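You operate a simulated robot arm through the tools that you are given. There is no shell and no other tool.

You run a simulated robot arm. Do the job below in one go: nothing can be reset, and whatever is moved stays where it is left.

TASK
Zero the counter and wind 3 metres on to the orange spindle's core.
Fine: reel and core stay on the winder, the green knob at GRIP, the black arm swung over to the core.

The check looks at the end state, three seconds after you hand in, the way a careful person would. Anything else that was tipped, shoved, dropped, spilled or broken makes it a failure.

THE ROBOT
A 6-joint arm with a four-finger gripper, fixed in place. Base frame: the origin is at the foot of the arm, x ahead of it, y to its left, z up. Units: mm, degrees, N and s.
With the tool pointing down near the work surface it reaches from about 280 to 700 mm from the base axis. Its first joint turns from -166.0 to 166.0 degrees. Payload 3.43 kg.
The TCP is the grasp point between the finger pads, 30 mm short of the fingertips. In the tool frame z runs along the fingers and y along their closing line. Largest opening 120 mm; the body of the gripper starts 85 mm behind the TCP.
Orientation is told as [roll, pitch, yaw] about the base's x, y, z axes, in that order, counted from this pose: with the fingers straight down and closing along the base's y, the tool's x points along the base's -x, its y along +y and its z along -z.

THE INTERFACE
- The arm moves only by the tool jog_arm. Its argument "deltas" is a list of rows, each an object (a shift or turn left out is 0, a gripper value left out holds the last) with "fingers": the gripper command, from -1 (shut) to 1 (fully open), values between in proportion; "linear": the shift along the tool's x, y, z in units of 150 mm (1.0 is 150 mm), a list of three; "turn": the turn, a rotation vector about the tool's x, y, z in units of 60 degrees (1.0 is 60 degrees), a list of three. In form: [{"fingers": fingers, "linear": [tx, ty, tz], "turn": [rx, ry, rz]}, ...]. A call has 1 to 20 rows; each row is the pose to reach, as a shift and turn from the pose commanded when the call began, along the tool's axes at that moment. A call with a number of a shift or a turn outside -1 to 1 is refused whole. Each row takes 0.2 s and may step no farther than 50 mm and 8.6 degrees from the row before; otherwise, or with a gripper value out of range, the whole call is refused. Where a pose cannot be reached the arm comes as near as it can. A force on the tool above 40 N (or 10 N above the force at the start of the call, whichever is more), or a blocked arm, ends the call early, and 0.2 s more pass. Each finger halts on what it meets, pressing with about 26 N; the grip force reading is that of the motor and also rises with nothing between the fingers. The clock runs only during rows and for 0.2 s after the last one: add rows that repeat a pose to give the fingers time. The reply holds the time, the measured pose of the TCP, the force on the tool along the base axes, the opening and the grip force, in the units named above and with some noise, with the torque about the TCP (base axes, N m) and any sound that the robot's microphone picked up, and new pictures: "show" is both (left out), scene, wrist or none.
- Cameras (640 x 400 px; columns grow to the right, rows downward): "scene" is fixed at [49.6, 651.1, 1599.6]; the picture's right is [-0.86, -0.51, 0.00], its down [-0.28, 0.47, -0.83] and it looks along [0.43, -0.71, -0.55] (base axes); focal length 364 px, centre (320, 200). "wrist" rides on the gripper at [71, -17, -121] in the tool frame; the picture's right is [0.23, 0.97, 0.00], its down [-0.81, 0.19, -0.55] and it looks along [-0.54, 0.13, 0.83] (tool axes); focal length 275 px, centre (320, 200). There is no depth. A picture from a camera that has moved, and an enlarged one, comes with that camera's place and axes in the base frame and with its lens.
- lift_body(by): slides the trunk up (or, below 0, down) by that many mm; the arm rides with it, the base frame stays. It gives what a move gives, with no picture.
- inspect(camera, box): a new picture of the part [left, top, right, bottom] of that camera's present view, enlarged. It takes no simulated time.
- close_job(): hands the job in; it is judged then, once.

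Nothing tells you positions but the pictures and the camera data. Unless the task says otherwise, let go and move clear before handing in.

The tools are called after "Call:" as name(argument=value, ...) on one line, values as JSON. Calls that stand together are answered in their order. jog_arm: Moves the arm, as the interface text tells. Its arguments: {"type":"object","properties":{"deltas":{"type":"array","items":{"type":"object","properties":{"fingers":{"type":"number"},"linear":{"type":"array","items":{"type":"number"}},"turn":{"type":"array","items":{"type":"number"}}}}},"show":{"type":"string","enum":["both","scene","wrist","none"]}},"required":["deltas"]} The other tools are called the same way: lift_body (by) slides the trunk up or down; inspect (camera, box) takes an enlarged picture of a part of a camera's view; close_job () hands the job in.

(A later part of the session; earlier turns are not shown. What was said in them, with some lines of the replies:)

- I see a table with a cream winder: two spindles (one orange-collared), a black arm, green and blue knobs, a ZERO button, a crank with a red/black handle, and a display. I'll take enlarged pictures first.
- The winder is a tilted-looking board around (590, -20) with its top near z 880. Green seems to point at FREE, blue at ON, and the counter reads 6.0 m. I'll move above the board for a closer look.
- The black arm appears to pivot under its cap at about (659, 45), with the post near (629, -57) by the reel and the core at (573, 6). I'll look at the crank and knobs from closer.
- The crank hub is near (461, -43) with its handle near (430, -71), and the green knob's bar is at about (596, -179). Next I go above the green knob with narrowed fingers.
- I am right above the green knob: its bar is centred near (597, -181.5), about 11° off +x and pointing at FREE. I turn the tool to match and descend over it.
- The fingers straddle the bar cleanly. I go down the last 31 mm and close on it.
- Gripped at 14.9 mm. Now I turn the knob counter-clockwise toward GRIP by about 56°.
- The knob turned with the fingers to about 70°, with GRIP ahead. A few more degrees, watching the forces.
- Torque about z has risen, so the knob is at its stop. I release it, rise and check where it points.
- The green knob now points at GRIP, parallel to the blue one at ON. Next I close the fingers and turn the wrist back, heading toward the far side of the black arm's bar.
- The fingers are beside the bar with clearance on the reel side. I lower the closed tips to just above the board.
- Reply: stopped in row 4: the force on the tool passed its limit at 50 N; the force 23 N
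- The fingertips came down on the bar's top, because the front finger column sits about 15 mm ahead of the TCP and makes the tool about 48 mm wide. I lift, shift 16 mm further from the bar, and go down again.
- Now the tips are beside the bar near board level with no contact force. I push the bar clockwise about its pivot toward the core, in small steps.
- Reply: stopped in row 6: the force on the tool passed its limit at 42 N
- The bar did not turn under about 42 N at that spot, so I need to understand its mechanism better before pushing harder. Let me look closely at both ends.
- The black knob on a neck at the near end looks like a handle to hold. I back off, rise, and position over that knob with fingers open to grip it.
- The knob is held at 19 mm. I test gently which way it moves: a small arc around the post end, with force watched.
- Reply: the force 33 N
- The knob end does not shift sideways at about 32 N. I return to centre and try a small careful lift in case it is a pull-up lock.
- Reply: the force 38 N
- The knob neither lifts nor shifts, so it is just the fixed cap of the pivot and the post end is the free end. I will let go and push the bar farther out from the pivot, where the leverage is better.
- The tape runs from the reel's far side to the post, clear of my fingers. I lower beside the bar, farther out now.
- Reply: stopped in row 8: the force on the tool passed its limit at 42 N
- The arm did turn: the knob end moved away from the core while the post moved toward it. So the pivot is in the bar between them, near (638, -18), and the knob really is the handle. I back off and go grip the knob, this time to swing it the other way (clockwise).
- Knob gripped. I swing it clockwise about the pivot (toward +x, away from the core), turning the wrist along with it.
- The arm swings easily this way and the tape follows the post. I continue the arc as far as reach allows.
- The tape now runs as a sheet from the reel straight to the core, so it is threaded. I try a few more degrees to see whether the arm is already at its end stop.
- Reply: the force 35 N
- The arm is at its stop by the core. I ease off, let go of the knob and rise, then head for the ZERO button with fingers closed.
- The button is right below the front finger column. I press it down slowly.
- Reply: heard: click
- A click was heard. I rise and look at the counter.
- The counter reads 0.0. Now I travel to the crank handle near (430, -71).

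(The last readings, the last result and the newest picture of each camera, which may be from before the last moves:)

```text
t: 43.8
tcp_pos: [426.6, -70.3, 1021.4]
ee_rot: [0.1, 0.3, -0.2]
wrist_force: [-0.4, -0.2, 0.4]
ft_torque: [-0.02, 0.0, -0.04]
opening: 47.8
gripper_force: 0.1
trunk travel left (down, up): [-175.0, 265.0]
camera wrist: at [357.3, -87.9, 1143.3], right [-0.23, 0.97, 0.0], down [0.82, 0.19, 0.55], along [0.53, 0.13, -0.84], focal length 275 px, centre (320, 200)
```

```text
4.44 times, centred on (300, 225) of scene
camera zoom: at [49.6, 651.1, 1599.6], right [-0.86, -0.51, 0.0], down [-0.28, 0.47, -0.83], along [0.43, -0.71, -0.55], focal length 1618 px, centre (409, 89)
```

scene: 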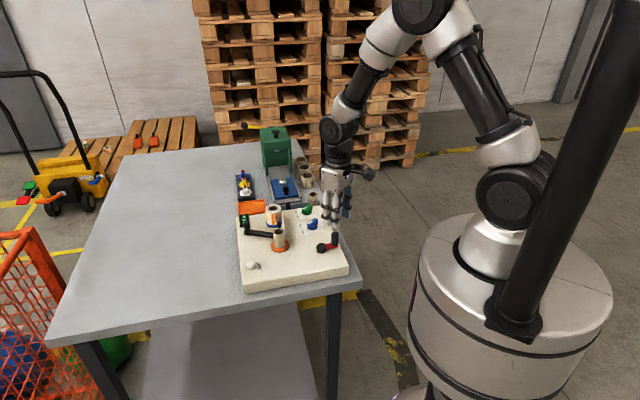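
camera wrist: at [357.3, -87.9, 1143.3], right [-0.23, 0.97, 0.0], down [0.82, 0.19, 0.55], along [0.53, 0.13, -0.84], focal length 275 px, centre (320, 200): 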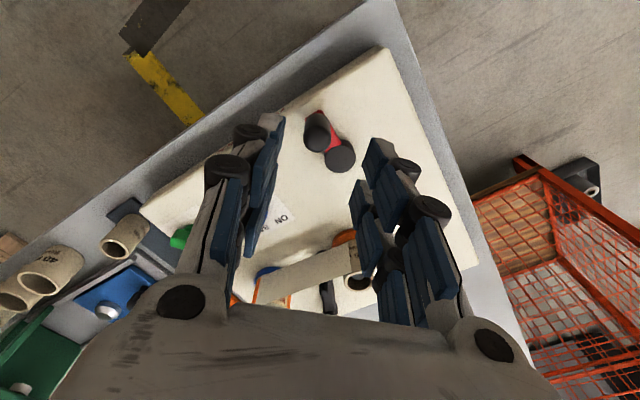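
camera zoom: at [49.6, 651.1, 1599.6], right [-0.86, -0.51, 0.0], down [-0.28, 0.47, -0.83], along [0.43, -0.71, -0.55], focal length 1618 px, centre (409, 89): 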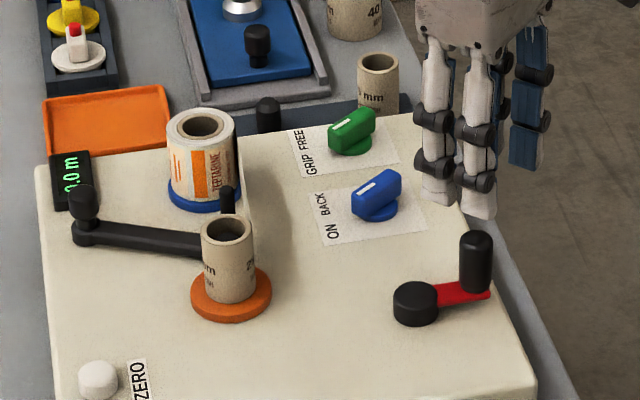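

The handle is at about (433, -71.5) and the hub at (461.4, -43.3), so the radius is 40 mm. I descend and grip the handle.

Call:
jog_arm(deltas=[{"fingers": -0.2, "linear": [-0.043, -0.008, 0.2]}, {"linear": [-0.043, -0.008, 0.4]}, {"linear": [-0.043, -0.008, 0.543]}, {"fingers": -1, "linear": [-0.043, -0.008, 0.543]}, {"linear": [-0.043, -0.008, 0.543]}, {"linear": [-0.043, -0.008, 0.543]}])

Call:
inspect(camera="scene", box=[230, 190, 300, 250])

Call:
inspect(camera="scene", box=[290, 190, 360, 250])

```text
t: 45.1
tcp_pos: [434.6, -70.2, 939.2]
ee_rot: [0.1, 0.4, -0.2]
wrist_force: [0.2, -0.3, -2.0]
ft_torque: [-0.01, 0.02, -0.02]
opening: 20.6
gripper_force: 31.7
trunk travel left (down, up): [-175.0, 265.0]
camera wrist: at [363.5, -89.1, 1060.9], right [-0.23, 0.97, 0.0], down [0.82, 0.19, 0.55], along [0.53, 0.13, -0.84], focal length 275 px, centre (320, 200)
```

scene: 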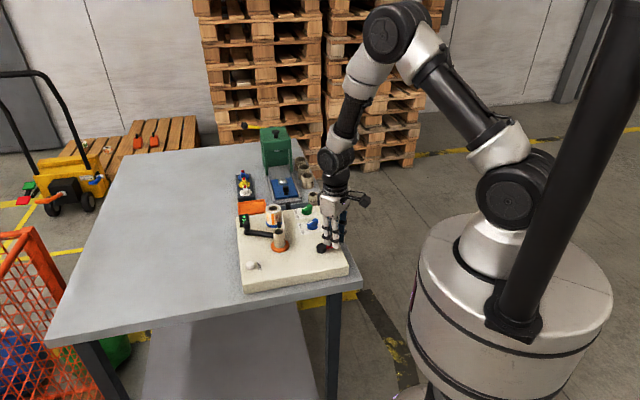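
wrist: 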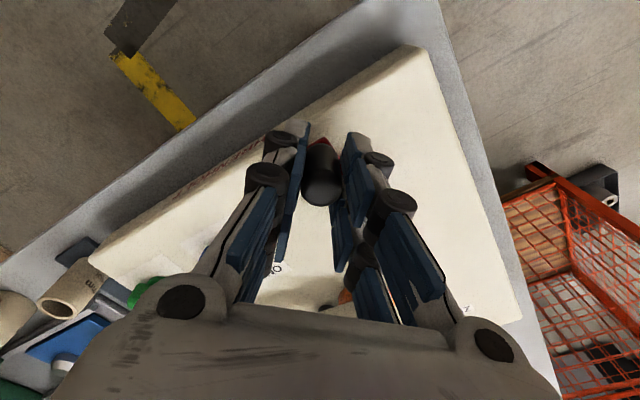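

```text
6.67 times, centred on (265, 220) of scene
camera zoom: at [49.6, 651.1, 1599.6], right [-0.86, -0.51, 0.0], down [-0.28, 0.47, -0.83], along [0.43, -0.71, -0.55], focal length 2428 px, centre (687, 67)
```

zoom: 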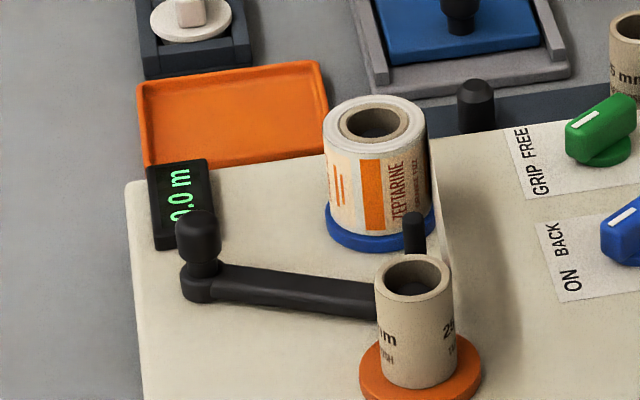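

```text
6.67 times, centred on (325, 220) of scene
camera zoom: at [49.6, 651.1, 1599.6], right [-0.86, -0.51, 0.0], down [-0.28, 0.47, -0.83], along [0.43, -0.71, -0.55], focal length 2428 px, centre (287, 67)
```

zoom: 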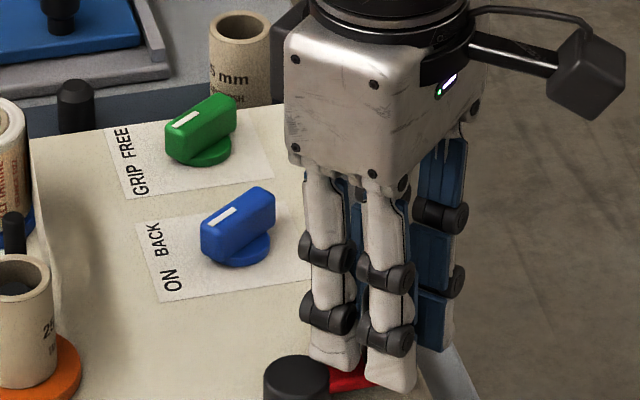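

Handle gripped. I try a small clockwise arc first and watch the counter and forces.

Call:
jog_arm(deltas=[{"fingers": -1, "linear": [0.026, 0.045, 0]}, {"linear": [0.058, 0.087, 0]}, {"linear": [0.074, 0.137, 0]}, {"linear": [0.078, 0.189, 0]}, {"linear": [0.078, 0.189, 0]}], show="wrist")

Call:
inspect(camera="scene", box=[230, 190, 300, 250])

Call:
inspect(camera="scene", box=[290, 200, 360, 260])

```text
t: 46.4
tcp_pos: [421.4, -40.8, 938.5]
ee_rot: [0.3, 0.5, -0.2]
wrist_force: [-8.2, 1.0, -1.1]
ft_torque: [0.11, 1.06, 0.0]
opening: 20.6
gripper_force: 44.9
trunk travel left (down, up): [-175.0, 265.0]
camera wrist: at [351.6, -59.1, 1061.0], right [-0.23, 0.97, 0.0], down [0.82, 0.19, 0.55], along [0.53, 0.13, -0.84], focal length 275 px, centre (320, 200)
```

wrist: 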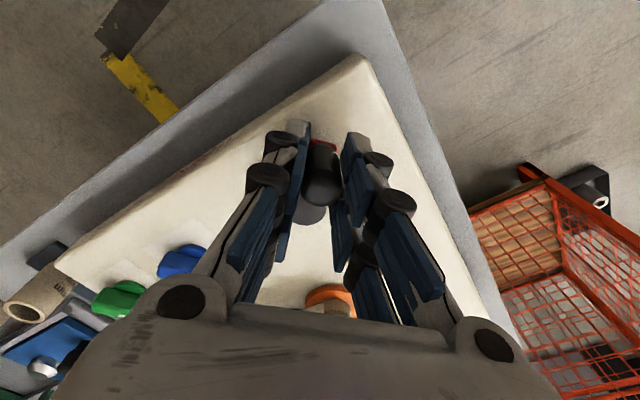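

```text
6.67 times, centred on (265, 220) of scene
camera zoom: at [49.6, 651.1, 1599.6], right [-0.86, -0.51, 0.0], down [-0.28, 0.47, -0.83], along [0.43, -0.71, -0.55], focal length 2428 px, centre (687, 67)
```

zoom: 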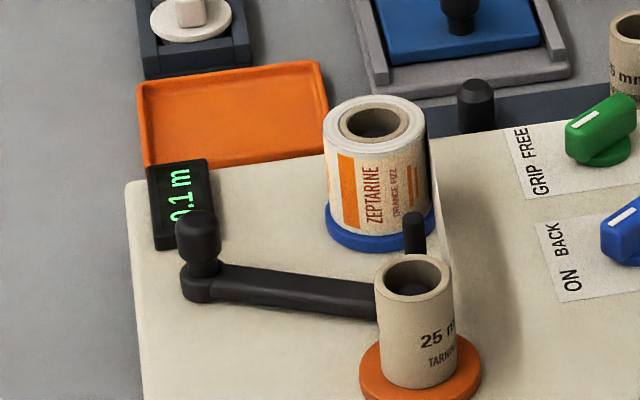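

```text
6.67 times, centred on (325, 230) of scene
camera zoom: at [49.6, 651.1, 1599.6], right [-0.86, -0.51, 0.0], down [-0.28, 0.47, -0.83], along [0.43, -0.71, -0.55], focal length 2428 px, centre (287, 0)
```

zoom: 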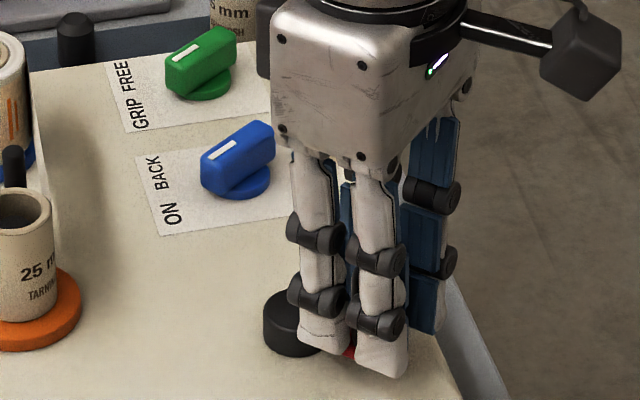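

The counter rose to 0.1 after 45°, so clockwise winds on, at about 0.8–1 m per turn. I go on with the next half turn and check.

Call:
jog_arm(deltas=[{"fingers": -1, "linear": [-0.02, 0.102, 0]}, {"linear": [-0.078, 0.189, 0]}, {"linear": [-0.165, 0.247, 0]}, {"linear": [-0.267, 0.267, 0]}, {"linear": [-0.369, 0.247, 0]}, {"linear": [-0.455, 0.189, 0]}, {"linear": [-0.513, 0.102, 0]}, {"linear": [-0.533, 0, 0]}, {"linear": [-0.533, 0, 0]}], show="wrist")

Call:
inspect(camera="scene", box=[230, 190, 300, 250])

Call:
inspect(camera="scene", box=[280, 200, 350, 260])

```text
t: 48.4
tcp_pos: [501.7, -41.6, 938.8]
ee_rot: [0.1, 0.3, -0.2]
wrist_force: [-5.8, 0.4, 9.9]
ft_torque: [-0.1, -0.57, 0.01]
opening: 20.2
gripper_force: 44.9
trunk travel left (down, up): [-175.0, 265.0]
camera wrist: at [430.3, -60.5, 1060.5], right [-0.23, 0.97, 0.0], down [0.81, 0.19, 0.55], along [0.53, 0.13, -0.84], focal length 275 px, centre (320, 200)
```

wrist: 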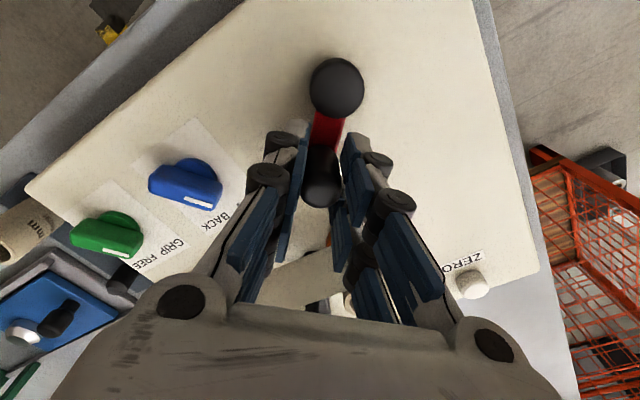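

```text
6.67 times, centred on (265, 220) of scene
camera zoom: at [49.6, 651.1, 1599.6], right [-0.86, -0.51, 0.0], down [-0.28, 0.47, -0.83], along [0.43, -0.71, -0.55], focal length 2428 px, centre (687, 67)
```

zoom: 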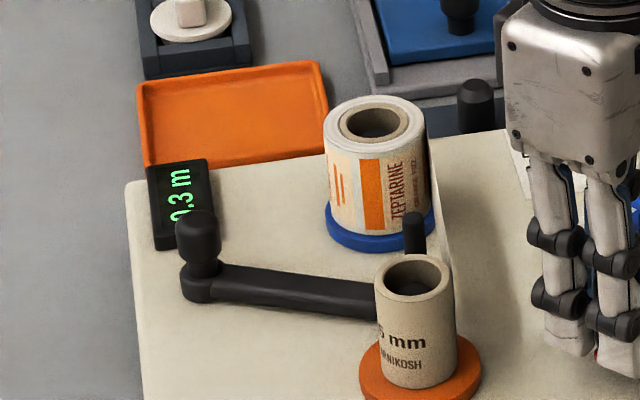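

```text
6.67 times, centred on (315, 230) of scene
camera zoom: at [49.6, 651.1, 1599.6], right [-0.86, -0.51, 0.0], down [-0.28, 0.47, -0.83], along [0.43, -0.71, -0.55], focal length 2428 px, centre (353, 0)
```

zoom: 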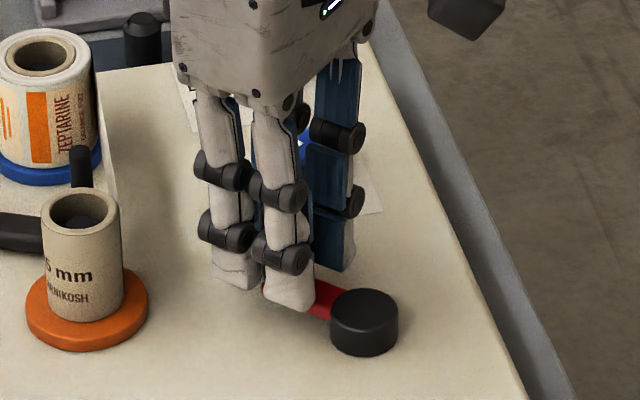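

The counter shows 0.3 after 225° of turning, so it is about 0.5 m per turn and six turns are needed in total. I continue clockwise for 1.25 turns.

Call:
jog_arm(deltas=[{"fingers": -1, "linear": [0.02, -0.102, 0]}, {"linear": [0.078, -0.189, 0]}, {"linear": [0.165, -0.247, 0]}, {"linear": [0.267, -0.267, 0]}, {"linear": [0.369, -0.247, 0]}, {"linear": [0.455, -0.189, 0]}, {"linear": [0.513, -0.102, 0]}, {"linear": [0.533, 0, 0]}, {"linear": [0.513, 0.102, 0]}, {"linear": [0.455, 0.189, 0]}, {"linear": [0.369, 0.247, 0]}, {"linear": [0.267, 0.267, 0]}, {"linear": [0.165, 0.247, 0]}, {"linear": [0.078, 0.189, 0]}, {"linear": [0.02, 0.102, 0]}, {"linear": [0, 0, 0]}, {"linear": [0.02, -0.102, 0]}, {"linear": [0.078, -0.189, 0]}, {"linear": [0.165, -0.247, 0]}, {"linear": [0.267, -0.267, 0]}], show="wrist")

Call:
inspect(camera="scene", box=[230, 190, 300, 250])

Call:
inspect(camera="scene", box=[280, 200, 350, 260])

```text
t: 52.5
tcp_pos: [462.1, -83.0, 939.2]
ee_rot: [0.1, 0.4, -0.2]
wrist_force: [-0.2, -5.1, -7.5]
ft_torque: [-0.18, -0.91, 0.0]
opening: 19.9
gripper_force: 45.2
trunk travel left (down, up): [-175.0, 265.0]
camera wrist: at [391.7, -100.6, 1060.3], right [-0.23, 0.97, 0.0], down [0.82, 0.19, 0.55], along [0.53, 0.13, -0.84], focal length 275 px, centre (320, 200)
```

wrist: 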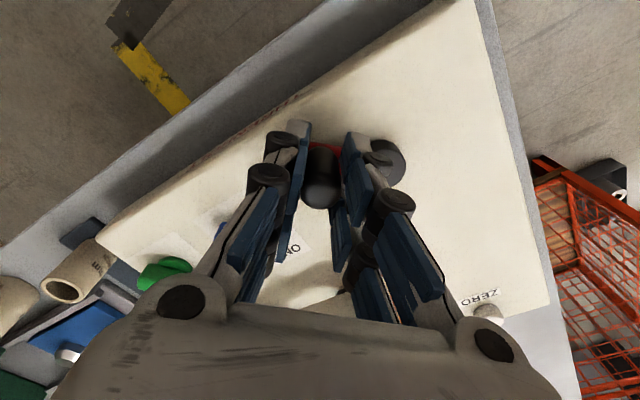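

```text
6.67 times, centred on (265, 220) of scene
camera zoom: at [49.6, 651.1, 1599.6], right [-0.86, -0.51, 0.0], down [-0.28, 0.47, -0.83], along [0.43, -0.71, -0.55], focal length 2428 px, centre (687, 67)
```

zoom: 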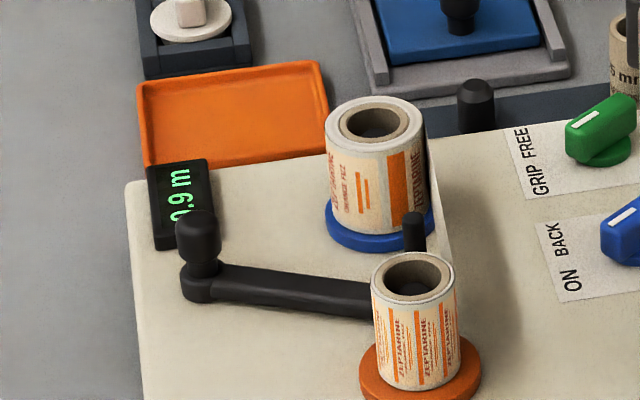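

```text
6.67 times, centred on (315, 230) of scene
camera zoom: at [49.6, 651.1, 1599.6], right [-0.86, -0.51, 0.0], down [-0.28, 0.47, -0.83], along [0.43, -0.71, -0.55], focal length 2428 px, centre (353, 0)
```

zoom: 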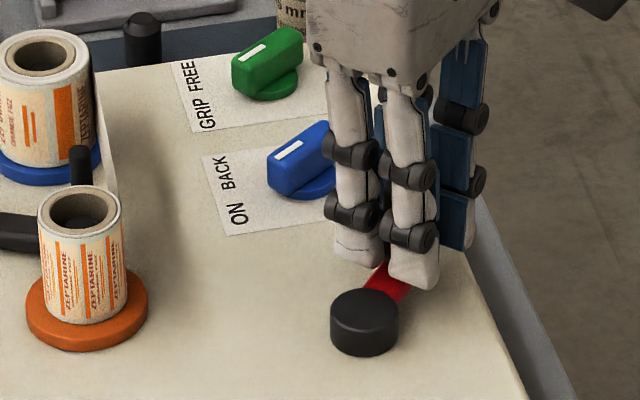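

Reads 0.9, as expected for 0.5 m per turn, and the tape is winding on to the core. Another 1.25 turns.

Call:
jog_arm(deltas=[{"fingers": -1, "linear": [0.102, 0.02, 0]}, {"linear": [0.189, 0.078, 0]}, {"linear": [0.247, 0.165, 0]}, {"linear": [0.267, 0.267, 0]}, {"linear": [0.247, 0.369, 0]}, {"linear": [0.189, 0.455, 0]}, {"linear": [0.102, 0.513, 0]}, {"linear": [0, 0.533, 0]}, {"linear": [-0.102, 0.513, 0]}, {"linear": [-0.189, 0.455, 0]}, {"linear": [-0.247, 0.369, 0]}, {"linear": [-0.267, 0.267, 0]}, {"linear": [-0.247, 0.165, 0]}, {"linear": [-0.189, 0.078, 0]}, {"linear": [-0.102, 0.02, 0]}, {"linear": [0, 0, 0]}, {"linear": [0.102, 0.02, 0]}, {"linear": [0.189, 0.078, 0]}, {"linear": [0.247, 0.165, 0]}, {"linear": [0.267, 0.267, 0]}], show="none")

Call:
inspect(camera="scene", box=[230, 190, 300, 250])

Call:
inspect(camera="scene", box=[280, 200, 350, 260])

```text
t: 56.8
tcp_pos: [420.2, -39.3, 938.6]
ee_rot: [0.1, 0.7, -0.2]
wrist_force: [-13.7, 2.0, 16.1]
ft_torque: [-0.1, 1.64, 0.01]
opening: 19.9
gripper_force: 44.9
trunk travel left (down, up): [-175.0, 265.0]
```

```text
6.67 times, centred on (265, 220) of scene
camera zoom: at [49.6, 651.1, 1599.6], right [-0.86, -0.51, 0.0], down [-0.28, 0.47, -0.83], along [0.43, -0.71, -0.55], focal length 2428 px, centre (687, 67)
```

zoom: 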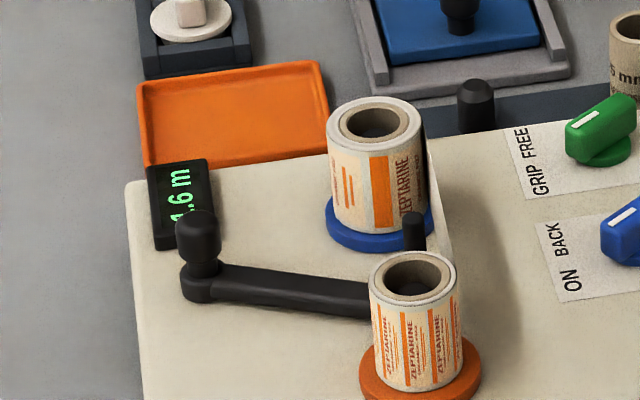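

```text
6.67 times, centred on (315, 230) of scene
camera zoom: at [49.6, 651.1, 1599.6], right [-0.86, -0.51, 0.0], down [-0.28, 0.47, -0.83], along [0.43, -0.71, -0.55], focal length 2428 px, centre (353, 0)
```

zoom: 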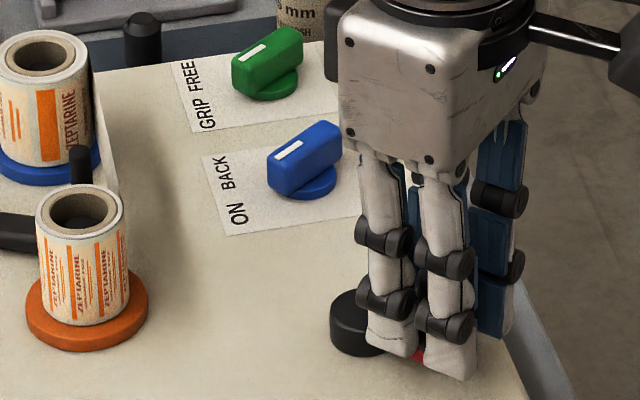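

1.6 m, on track (3.125 turns). Another 1.25 turns.

Call:
jog_arm(deltas=[{"fingers": -1, "linear": [-0.02, 0.102, 0]}, {"linear": [-0.078, 0.189, 0]}, {"linear": [-0.165, 0.247, 0]}, {"linear": [-0.267, 0.267, 0]}, {"linear": [-0.369, 0.247, 0]}, {"linear": [-0.455, 0.189, 0]}, {"linear": [-0.513, 0.102, 0]}, {"linear": [-0.533, 0, 0]}, {"linear": [-0.513, -0.102, 0]}, {"linear": [-0.455, -0.189, 0]}, {"linear": [-0.369, -0.247, 0]}, {"linear": [-0.267, -0.267, 0]}, {"linear": [-0.165, -0.247, 0]}, {"linear": [-0.078, -0.189, 0]}, {"linear": [-0.02, -0.102, 0]}, {"linear": [0, 0, 0]}, {"linear": [-0.02, 0.102, 0]}, {"linear": [-0.078, 0.189, 0]}, {"linear": [-0.165, 0.247, 0]}, {"linear": [-0.267, 0.267, 0]}], show="none")

Call:
inspect(camera="scene", box=[230, 190, 300, 250])

Call:
inspect(camera="scene", box=[280, 200, 350, 260])

```text
t: 61.0
tcp_pos: [463.9, -3.6, 938.8]
ee_rot: [0.1, 0.4, -0.2]
wrist_force: [-2.4, -18.5, -21.8]
ft_torque: [-0.45, -0.05, 0.03]
opening: 19.6
gripper_force: 44.6
trunk travel left (down, up): [-175.0, 265.0]
```

```text
6.67 times, centred on (265, 220) of scene
camera zoom: at [49.6, 651.1, 1599.6], right [-0.86, -0.51, 0.0], down [-0.28, 0.47, -0.83], along [0.43, -0.71, -0.55], focal length 2428 px, centre (687, 67)
```

zoom: 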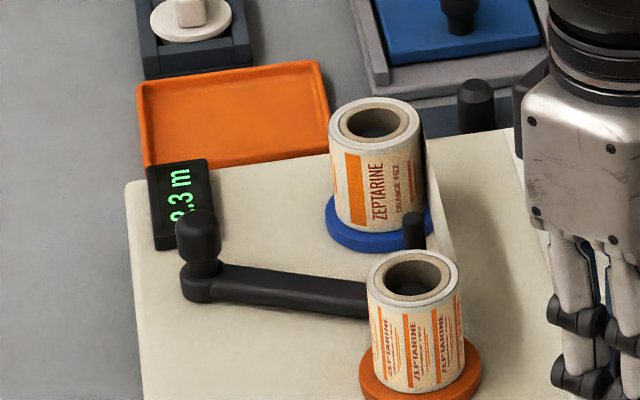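

```text
6.67 times, centred on (315, 230) of scene
camera zoom: at [49.6, 651.1, 1599.6], right [-0.86, -0.51, 0.0], down [-0.28, 0.47, -0.83], along [0.43, -0.71, -0.55], focal length 2428 px, centre (353, 0)
```

zoom: 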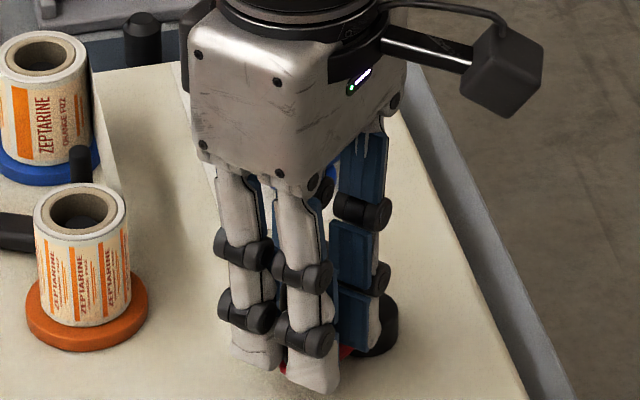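

2.3 m at 4.375 turns: each turn is now slightly more than 0.5 m as the roll grows. I regrip to relax the built-up forces.

Call:
jog_arm(deltas=[{"fingers": -0.5}, {"fingers": -0.5}, {"fingers": -1}, {"fingers": -1}, {"fingers": -1}], show="wrist")

Call:
inspect(camera="scene", box=[245, 205, 265, 225])

```text
t: 62.1
tcp_pos: [462.5, -3.3, 939.8]
ee_rot: [0.1, 0.3, -0.2]
wrist_force: [-1.0, -21.6, 4.6]
ft_torque: [-0.76, 0.08, 0.04]
opening: 19.6
gripper_force: 45.6
trunk travel left (down, up): [-175.0, 265.0]
camera wrist: at [392.4, -20.9, 1061.6], right [-0.23, 0.97, 0.01], down [0.82, 0.19, 0.55], along [0.53, 0.13, -0.84], focal length 275 px, centre (320, 200)
```

wrist: 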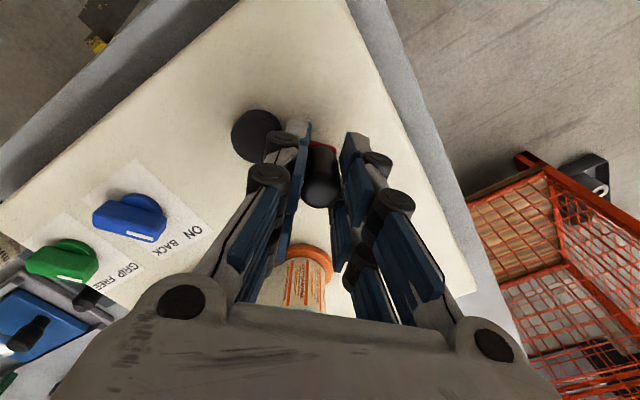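

```text
16.00 times, centred on (255, 215) of scene
camera zoom: at [49.6, 651.1, 1599.6], right [-0.86, -0.51, 0.0], down [-0.28, 0.47, -0.83], along [0.43, -0.71, -0.55], focal length 5826 px, centre (1360, -40)
```

zoom: 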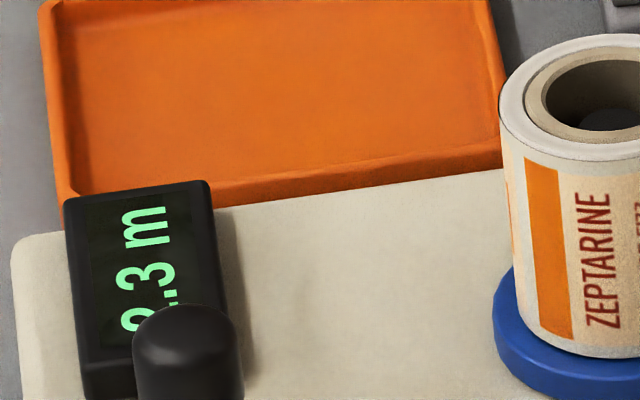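

Call:
jog_arm(deltas=[{"fingers": -1, "linear": [-0.089, -0.028, 0]}, {"linear": [-0.175, -0.086, 0]}, {"linear": [-0.233, -0.172, 0]}, {"linear": [-0.253, -0.273, 0]}, {"linear": [-0.233, -0.375, 0]}, {"linear": [-0.175, -0.461, 0]}, {"linear": [-0.089, -0.519, 0]}, {"linear": [0.012, -0.539, 0]}, {"linear": [0.113, -0.519, 0]}, {"linear": [0.199, -0.461, 0]}, {"linear": [0.257, -0.375, 0]}, {"linear": [0.277, -0.273, 0]}, {"linear": [0.277, -0.273, 0]}], show="none")

Call:
inspect(camera="scene", box=[245, 205, 265, 225])

Call:
inspect(camera="scene", box=[250, 190, 350, 260])

```text
t: 64.5
tcp_pos: [427.8, -66.3, 939.4]
ee_rot: [0.2, 0.5, -0.1]
wrist_force: [-4.7, -4.8, 20.1]
ft_torque: [-0.78, 0.36, -0.02]
opening: 19.5
gripper_force: 44.7
trunk travel left (down, up): [-175.0, 265.0]
stopped in row 11: the force on the tool passed its limit at 42 N (the readings are from after the stop); the commanded pose is now the measured one
```

```text
16.00 times, centred on (255, 215) of scene
camera zoom: at [49.6, 651.1, 1599.6], right [-0.86, -0.51, 0.0], down [-0.28, 0.47, -0.83], along [0.43, -0.71, -0.55], focal length 5826 px, centre (1360, -40)
```

zoom: 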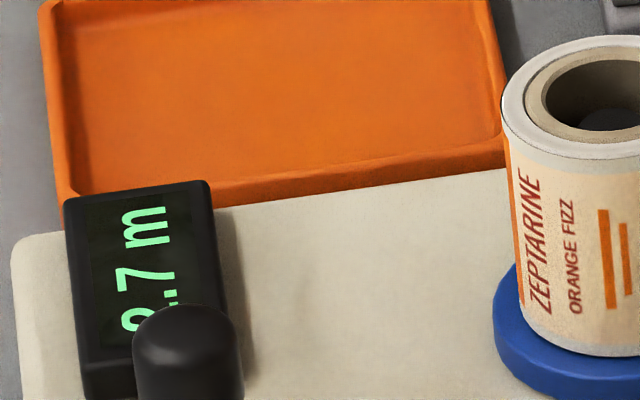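

```text
5.71 times, centred on (300, 225) of scene
camera zoom: at [49.6, 651.1, 1599.6], right [-0.86, -0.51, 0.0], down [-0.28, 0.47, -0.83], along [0.43, -0.71, -0.55], focal length 2081 px, centre (434, 57)
```

zoom: 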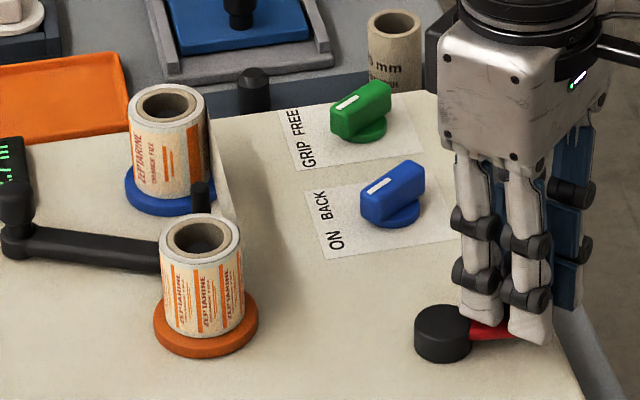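

Reads 2.7 m; the call halted on force near handle angle -146°. I regrip slightly higher and then go on in smaller moves.

Call:
jog_arm(deltas=[{"fingers": -0.5}, {"fingers": -0.5}, {"fingers": -0.5, "linear": [0, 0, -0.02]}, {"fingers": -1, "linear": [0, 0, -0.02]}, {"fingers": -1, "linear": [0, 0, -0.02]}, {"fingers": -1, "linear": [0, 0, -0.02]}], show="wrist")

Call:
inspect(camera="wrist", box=[240, 90, 400, 210])

```text
t: 65.8
tcp_pos: [427.5, -65.4, 941.8]
ee_rot: [0.1, 0.6, -0.3]
wrist_force: [-2.5, -2.0, 0.1]
ft_torque: [-0.03, 0.46, 0.01]
opening: 19.9
gripper_force: 44.8
trunk travel left (down, up): [-175.0, 265.0]
camera wrist: at [358.6, -84.0, 1062.8], right [-0.23, 0.97, 0.01], down [0.82, 0.19, 0.54], along [0.53, 0.13, -0.84], focal length 275 px, centre (320, 200)
```

wrist: 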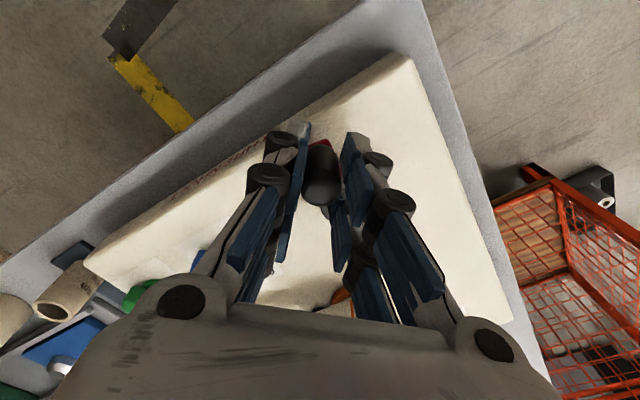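

```text
3.33 times, centred on (320, 150) of wrist
camera zoom: at [358.6, -84.0, 1062.8], right [-0.23, 0.97, 0.01], down [0.82, 0.19, 0.54], along [0.53, 0.13, -0.84], focal length 918 px, centre (320, 367)
```

zoom: 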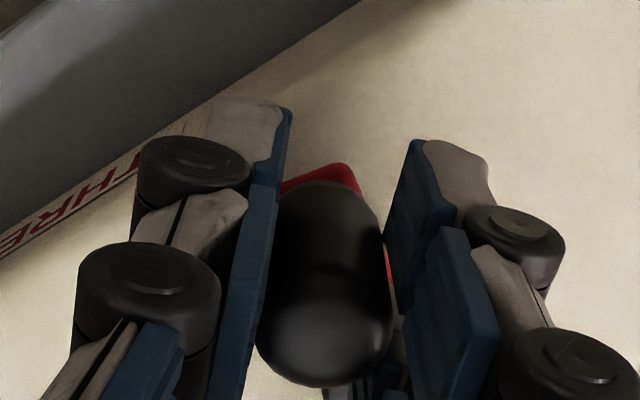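

There is some printed text along the board's edge; let me read it before finishing.

Call:
inspect(camera="wrist", box=[80, 120, 280, 260])

Call:
inspect(camera="wrist", box=[180, 120, 270, 190])

```text
2.86 times, centred on (180, 190) of wrist
camera zoom: at [358.6, -84.0, 1062.8], right [-0.23, 0.97, 0.01], down [0.82, 0.19, 0.54], along [0.53, 0.13, -0.84], focal length 786 px, centre (720, 229)
```

zoom: 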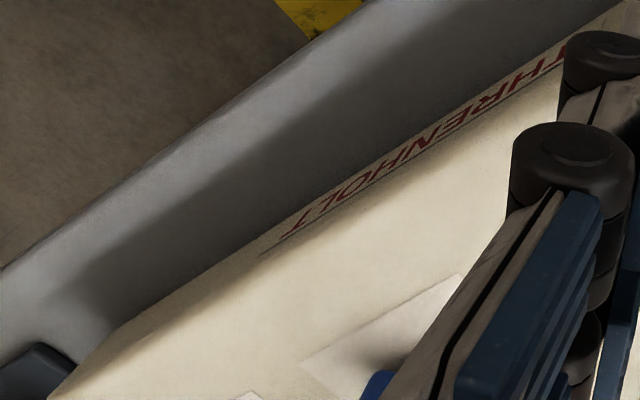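

```text
5.71 times, centred on (225, 155) of wrist
camera zoom: at [358.6, -84.0, 1062.8], right [-0.23, 0.97, 0.01], down [0.82, 0.19, 0.54], along [0.53, 0.13, -0.84], focal length 1573 px, centre (863, 457)
```

zoom: 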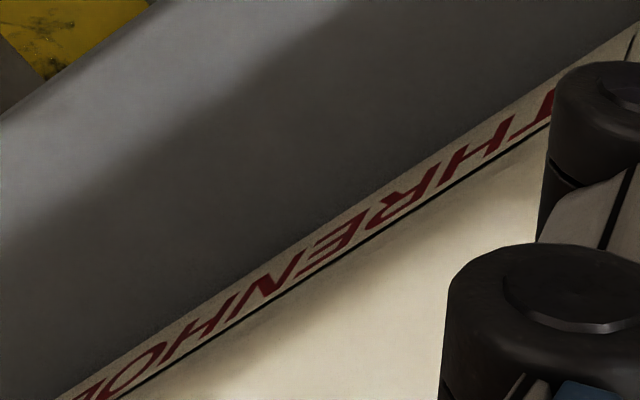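

That is only a brand name. I continue clockwise by about 110°.

Call:
jog_arm(deltas=[{"fingers": -1, "linear": [0.034, 0.073, 0]}, {"linear": [0.043, 0.141, 0]}, {"linear": [0.027, 0.231, 0]}, {"linear": [-0.019, 0.311, 0]}, {"linear": [-0.089, 0.369, 0]}, {"linear": [-0.162, 0.398, 0]}, {"linear": [-0.162, 0.398, 0]}], show="none")

Call:
inspect(camera="scene", box=[245, 205, 265, 225])

```text
t: 67.2
tcp_pos: [445.0, -5.5, 942.3]
ee_rot: [0.2, 1.0, -0.3]
wrist_force: [-1.6, 3.7, -13.3]
ft_torque: [0.26, -0.73, 0.01]
opening: 19.4
gripper_force: 45.2
trunk travel left (down, up): [-175.0, 265.0]
stopped in row 6: the force on the tool passed its limit at 42 N (the readings are from after the stop); the commanded pose is now the measured one
```

```text
16.00 times, centred on (255, 215) of scene
camera zoom: at [49.6, 651.1, 1599.6], right [-0.86, -0.51, 0.0], down [-0.28, 0.47, -0.83], along [0.43, -0.71, -0.55], focal length 5826 px, centre (1360, -40)
```

zoom: 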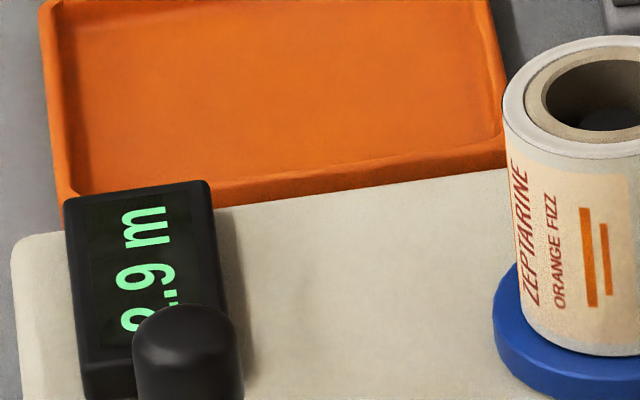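

Reads 2.9 m. I regrip and then creep on in small steps until it turns to 3.0.

Call:
jog_arm(deltas=[{"fingers": -0.5}, {"fingers": -0.5}, {"fingers": -1}, {"fingers": -1}, {"fingers": -1}], show="wrist")

Call:
inspect(camera="wrist", box=[240, 90, 400, 210])

Call:
inspect(camera="scene", box=[245, 205, 265, 225])

```text
t: 68.4
tcp_pos: [446.8, -5.4, 943.0]
ee_rot: [0.3, 0.8, -0.1]
wrist_force: [-1.2, 4.0, 1.8]
ft_torque: [0.08, 0.3, -0.01]
opening: 20.2
gripper_force: 45.4
trunk travel left (down, up): [-175.0, 265.0]
camera wrist: at [377.2, -23.7, 1064.7], right [-0.23, 0.97, 0.01], down [0.82, 0.19, 0.54], along [0.53, 0.13, -0.84], focal length 275 px, centre (320, 200)
```

wrist: 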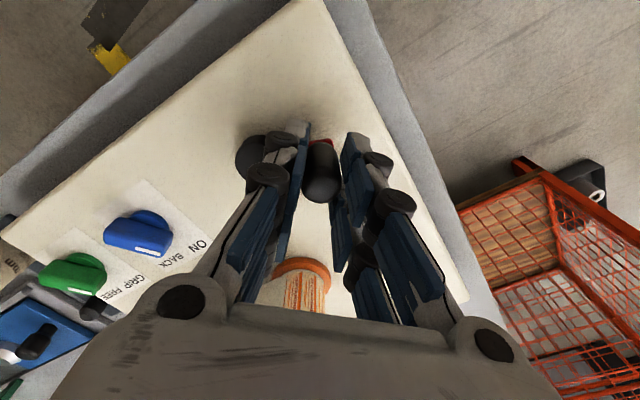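

```text
3.33 times, centred on (320, 150) of wrist
camera zoom: at [377.2, -23.7, 1064.7], right [-0.23, 0.97, 0.01], down [0.82, 0.19, 0.54], along [0.53, 0.13, -0.84], focal length 918 px, centre (320, 367)
```

zoom: 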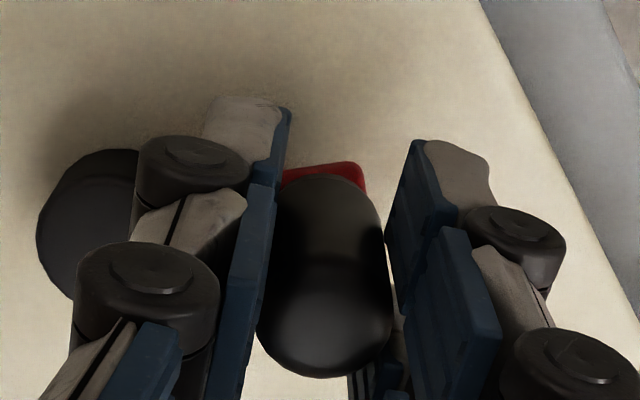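

```text
16.00 times, centred on (255, 215) of scene
camera zoom: at [49.6, 651.1, 1599.6], right [-0.86, -0.51, 0.0], down [-0.28, 0.47, -0.83], along [0.43, -0.71, -0.55], focal length 5826 px, centre (1360, -40)
```

zoom: 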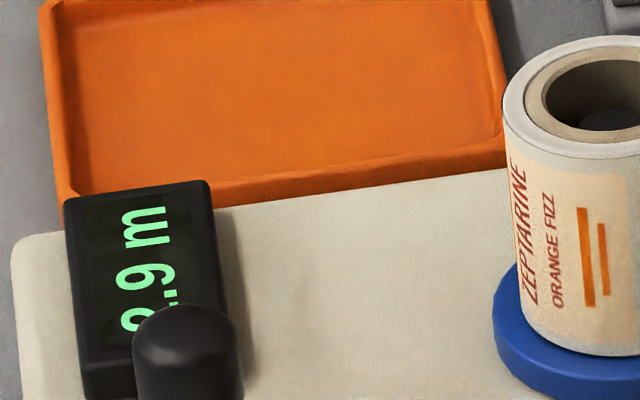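

Call:
jog_arm(deltas=[{"fingers": -1, "linear": [-0.034, 0.008, 0]}, {"linear": [-0.068, 0.012, 0]}, {"linear": [-0.068, 0.012, 0]}], show="none")

Call:
inspect(camera="scene", box=[245, 205, 265, 225])

```text
t: 69.2
tcp_pos: [456.6, -3.5, 943.1]
ee_rot: [0.1, 0.7, -0.1]
wrist_force: [-0.9, 11.6, 11.3]
ft_torque: [0.28, 0.83, -0.03]
opening: 19.9
gripper_force: 44.9
trunk travel left (down, up): [-175.0, 265.0]
```

```text
16.00 times, centred on (255, 215) of scene
camera zoom: at [49.6, 651.1, 1599.6], right [-0.86, -0.51, 0.0], down [-0.28, 0.47, -0.83], along [0.43, -0.71, -0.55], focal length 5826 px, centre (1360, -40)
```

zoom: 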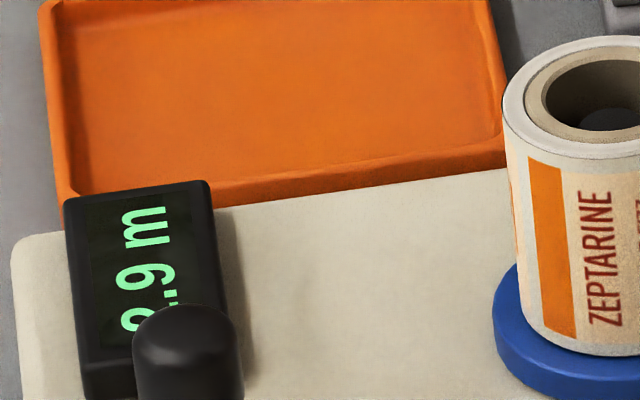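

Call:
jog_arm(deltas=[{"fingers": -1, "linear": [-0.037, 0.004, 0]}, {"linear": [-0.074, 0.002, 0]}, {"linear": [-0.074, 0.002, 0]}], show="none")

Call:
inspect(camera="scene", box=[245, 205, 265, 225])

```text
t: 70.0
tcp_pos: [468.8, -4.3, 942.5]
ee_rot: [0.2, 0.6, -0.1]
wrist_force: [2.0, 4.5, 20.0]
ft_torque: [0.04, 0.04, 0.02]
opening: 20.1
gripper_force: 44.6
trunk travel left (down, up): [-175.0, 265.0]
```

```text
16.00 times, centred on (255, 215) of scene
camera zoom: at [49.6, 651.1, 1599.6], right [-0.86, -0.51, 0.0], down [-0.28, 0.47, -0.83], along [0.43, -0.71, -0.55], focal length 5826 px, centre (1360, -40)
```

zoom: 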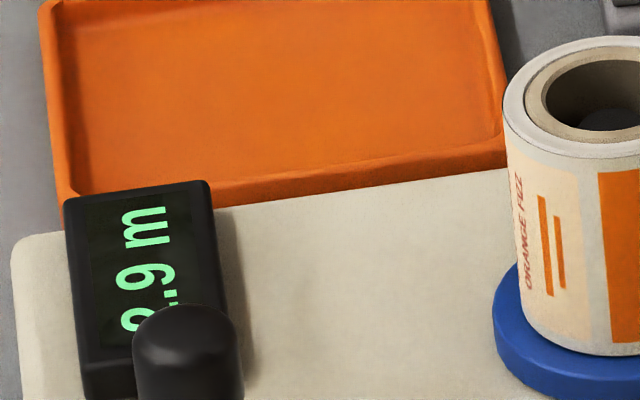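

Call:
jog_arm(deltas=[{"fingers": -1, "linear": [-0.033, -0.009, 0]}, {"linear": [-0.066, -0.022, 0]}, {"linear": [-0.066, -0.022, 0]}], show="none")

Call:
inspect(camera="scene", box=[245, 205, 265, 225])

```text
t: 70.8
tcp_pos: [478.0, -5.2, 942.9]
ee_rot: [0.1, 0.6, -0.2]
wrist_force: [0.6, 3.0, 16.1]
ft_torque: [0.05, 0.15, 0.05]
opening: 20.0
gripper_force: 45.1
trunk travel left (down, up): [-175.0, 265.0]
```

```text
16.00 times, centred on (255, 215) of scene
camera zoom: at [49.6, 651.1, 1599.6], right [-0.86, -0.51, 0.0], down [-0.28, 0.47, -0.83], along [0.43, -0.71, -0.55], focal length 5826 px, centre (1360, -40)
```

zoom: 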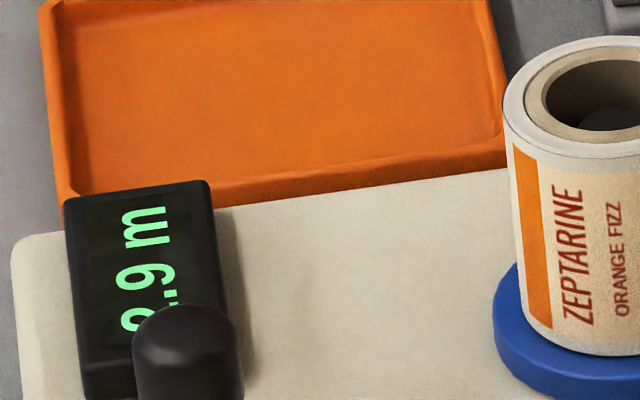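

Call:
jog_arm(deltas=[{"fingers": -1, "linear": [-0.028, -0.016, 0]}, {"linear": [-0.056, -0.035, 0]}, {"linear": [-0.056, -0.035, 0]}], show="none")

Call:
inspect(camera="scene", box=[245, 205, 265, 225])

```text
t: 71.6
tcp_pos: [485.9, -12.2, 942.9]
ee_rot: [0.2, 0.8, -0.1]
wrist_force: [-0.7, -0.2, 23.9]
ft_torque: [-0.09, 0.23, 0.0]
opening: 20.1
gripper_force: 45.3
trunk travel left (down, up): [-175.0, 265.0]
```

```text
16.00 times, centred on (255, 215) of scene
camera zoom: at [49.6, 651.1, 1599.6], right [-0.86, -0.51, 0.0], down [-0.28, 0.47, -0.83], along [0.43, -0.71, -0.55], focal length 5826 px, centre (1360, -40)
```

zoom: 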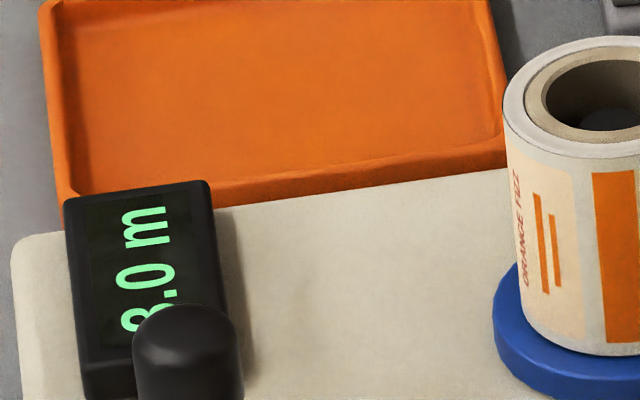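

It turned to 3.0 at about 52° handle angle, which is near 2.95 m. About 22° more brings it to the middle of 3.0.

Call:
jog_arm(deltas=[{"fingers": -1, "linear": [-0.019, -0.017, 0]}, {"linear": [-0.037, -0.035, 0]}, {"linear": [-0.053, -0.055, 0]}, {"linear": [-0.067, -0.077, 0]}, {"linear": [-0.067, -0.077, 0]}], show="none")

Call:
inspect(camera="scene", box=[245, 205, 265, 225])

```text
t: 72.8
tcp_pos: [495.6, -23.2, 941.9]
ee_rot: [0.2, 0.7, -0.1]
wrist_force: [0.8, 0.4, 24.2]
ft_torque: [-0.04, -0.07, 0.02]
opening: 19.9
gripper_force: 45.5
trunk travel left (down, up): [-175.0, 265.0]
```

```text
16.00 times, centred on (255, 215) of scene
camera zoom: at [49.6, 651.1, 1599.6], right [-0.86, -0.51, 0.0], down [-0.28, 0.47, -0.83], along [0.43, -0.71, -0.55], focal length 5826 px, centre (1360, -40)
```

zoom: 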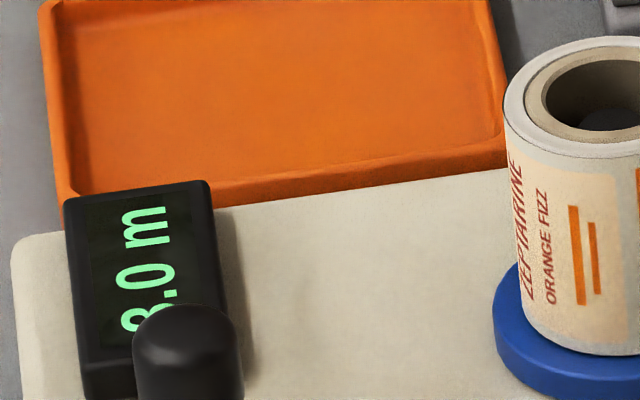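

The counter reads 3.0. I open the fingers, rise straight up clear of the handle, and check everything.

Call:
jog_arm(deltas=[{"fingers": -0.2}, {"fingers": -0.2}, {"fingers": -0.2}, {"linear": [0, 0, -0.15]}, {"linear": [0, 0, -0.4]}, {"linear": [0, 0, -0.7]}, {"linear": [0, 0, -1.0]}, {"linear": [0.15, 0, -1.0]}, {"linear": [0.3, 0, -1.0]}])

Call:
inspect(camera="scene", box=[245, 205, 265, 225])

Call:
inspect(camera="scene", box=[225, 170, 365, 290])

```text
t: 74.8
tcp_pos: [452.2, -24.7, 1091.5]
ee_rot: [0.2, 0.8, -0.1]
wrist_force: [0.0, -0.5, 0.0]
ft_torque: [-0.02, -0.02, 0.0]
opening: 48.0
gripper_force: 0.1
trunk travel left (down, up): [-175.0, 265.0]
camera wrist: at [383.2, -42.8, 1213.4], right [-0.23, 0.97, 0.01], down [0.82, 0.19, 0.54], along [0.53, 0.13, -0.84], focal length 275 px, centre (320, 200)
```

scene: 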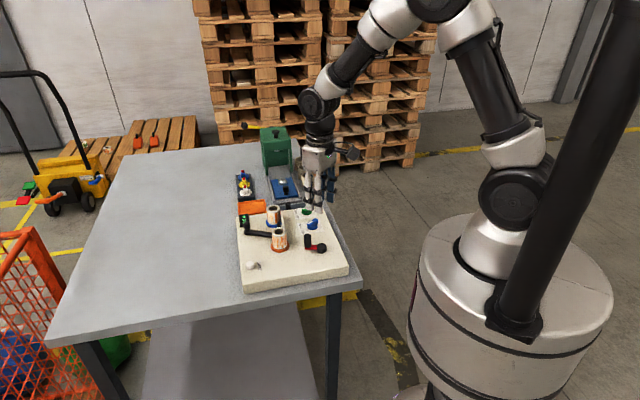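
wrist: 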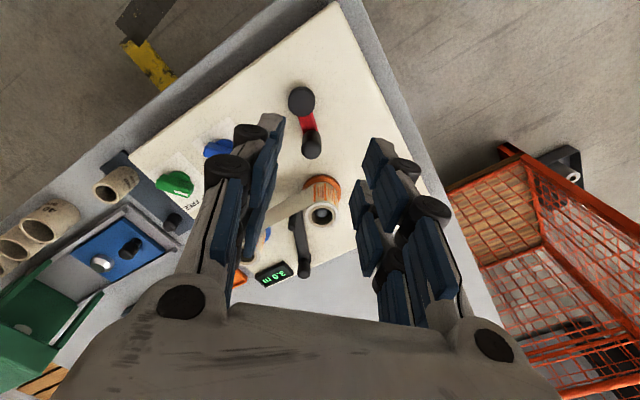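

```text
16.00 times, centred on (255, 215) of scene
camera zoom: at [49.6, 651.1, 1599.6], right [-0.86, -0.51, 0.0], down [-0.28, 0.47, -0.83], along [0.43, -0.71, -0.55], focal length 5826 px, centre (1360, -40)
```

zoom: 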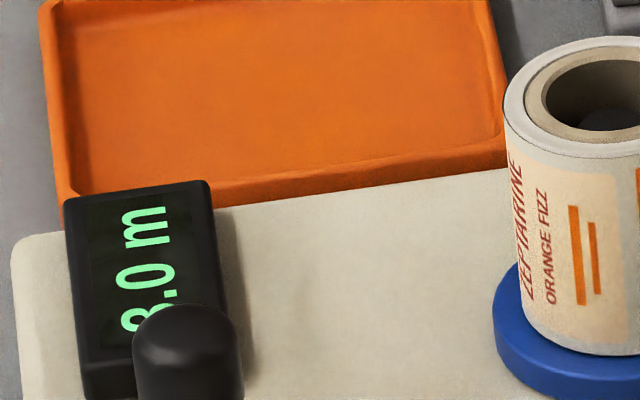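

```text
3.33 times, centred on (295, 230) of scene
camera zoom: at [49.6, 651.1, 1599.6], right [-0.86, -0.51, 0.0], down [-0.28, 0.47, -0.83], along [0.43, -0.71, -0.55], focal length 1214 px, centre (403, 100)
```

zoom: 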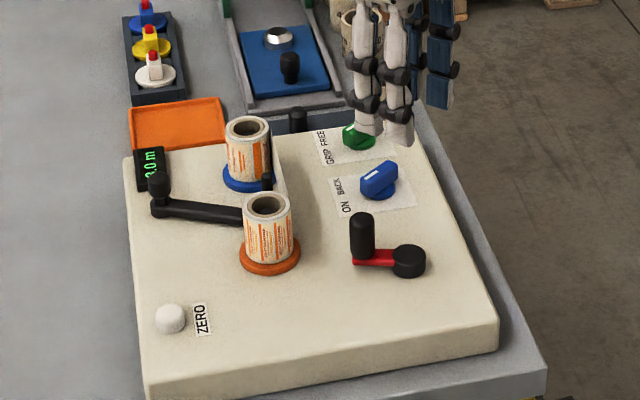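

Call:
inspect(camera="wrist", box=[230, 160, 350, 290])

Call:
inspect(camera="wrist", box=[120, 120, 240, 220])

```text
3.08 times, centred on (290, 225) of wrist
camera zoom: at [383.2, -42.8, 1213.4], right [-0.23, 0.97, 0.01], down [0.82, 0.19, 0.54], along [0.53, 0.13, -0.84], focal length 847 px, centre (412, 123)
```

zoom: 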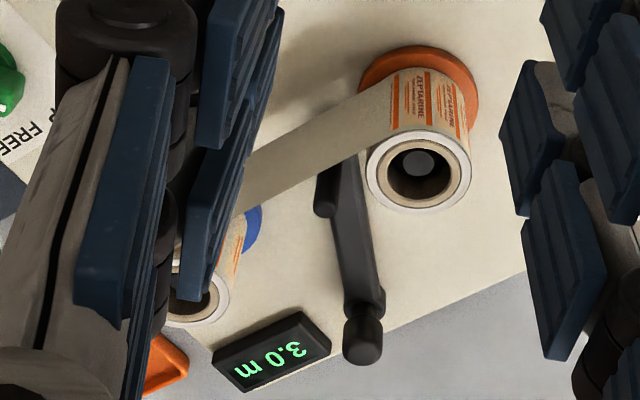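

```text
4.00 times, centred on (180, 170) of wrist
camera zoom: at [383.2, -42.8, 1213.4], right [-0.23, 0.97, 0.01], down [0.82, 0.19, 0.54], along [0.53, 0.13, -0.84], focal length 1101 px, centre (880, 320)
```

zoom: 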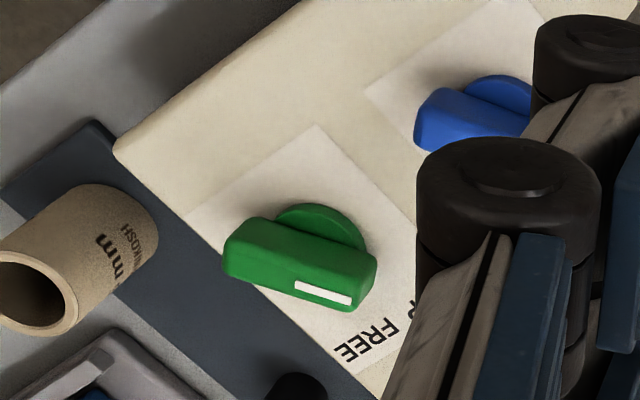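

The counter reads 3.0 m and the tape is wound on to the orange spindle's core. The green knob is at GRIP, the black arm rests at the core, the reel and core are in place, and the gripper is clear. I'm handing in.

Call:
close_job()

```text
The job is handed in.
```

I zeroed the counter and wound tape on to the orange spindle's core until it read 3.0 m. The job is handed in, but I haven't been told the result.

- **Final state:** The reel and core are still on the winder. The green knob is at GRIP, and the black arm is against its stop by the core. I left the blue knob at ON, and the gripper is open and clear.
- **Length:** The counter shows tenths, so the true length is between 2.95 and 3.05 m. It turned to 3.0 at the low end of that range, so I cranked about 20° further to bring it close to 3.00.
- **Rough handling:** While working out how the black arm pivots, I pressed on it with up to about 50 N. That included the fingertips coming down on its bar, and pushes and a pull in directions it doesn't move. The crank also tripped the 40 N force limit twice. In the last pictures I saw nothing bent, shifted or knocked over.
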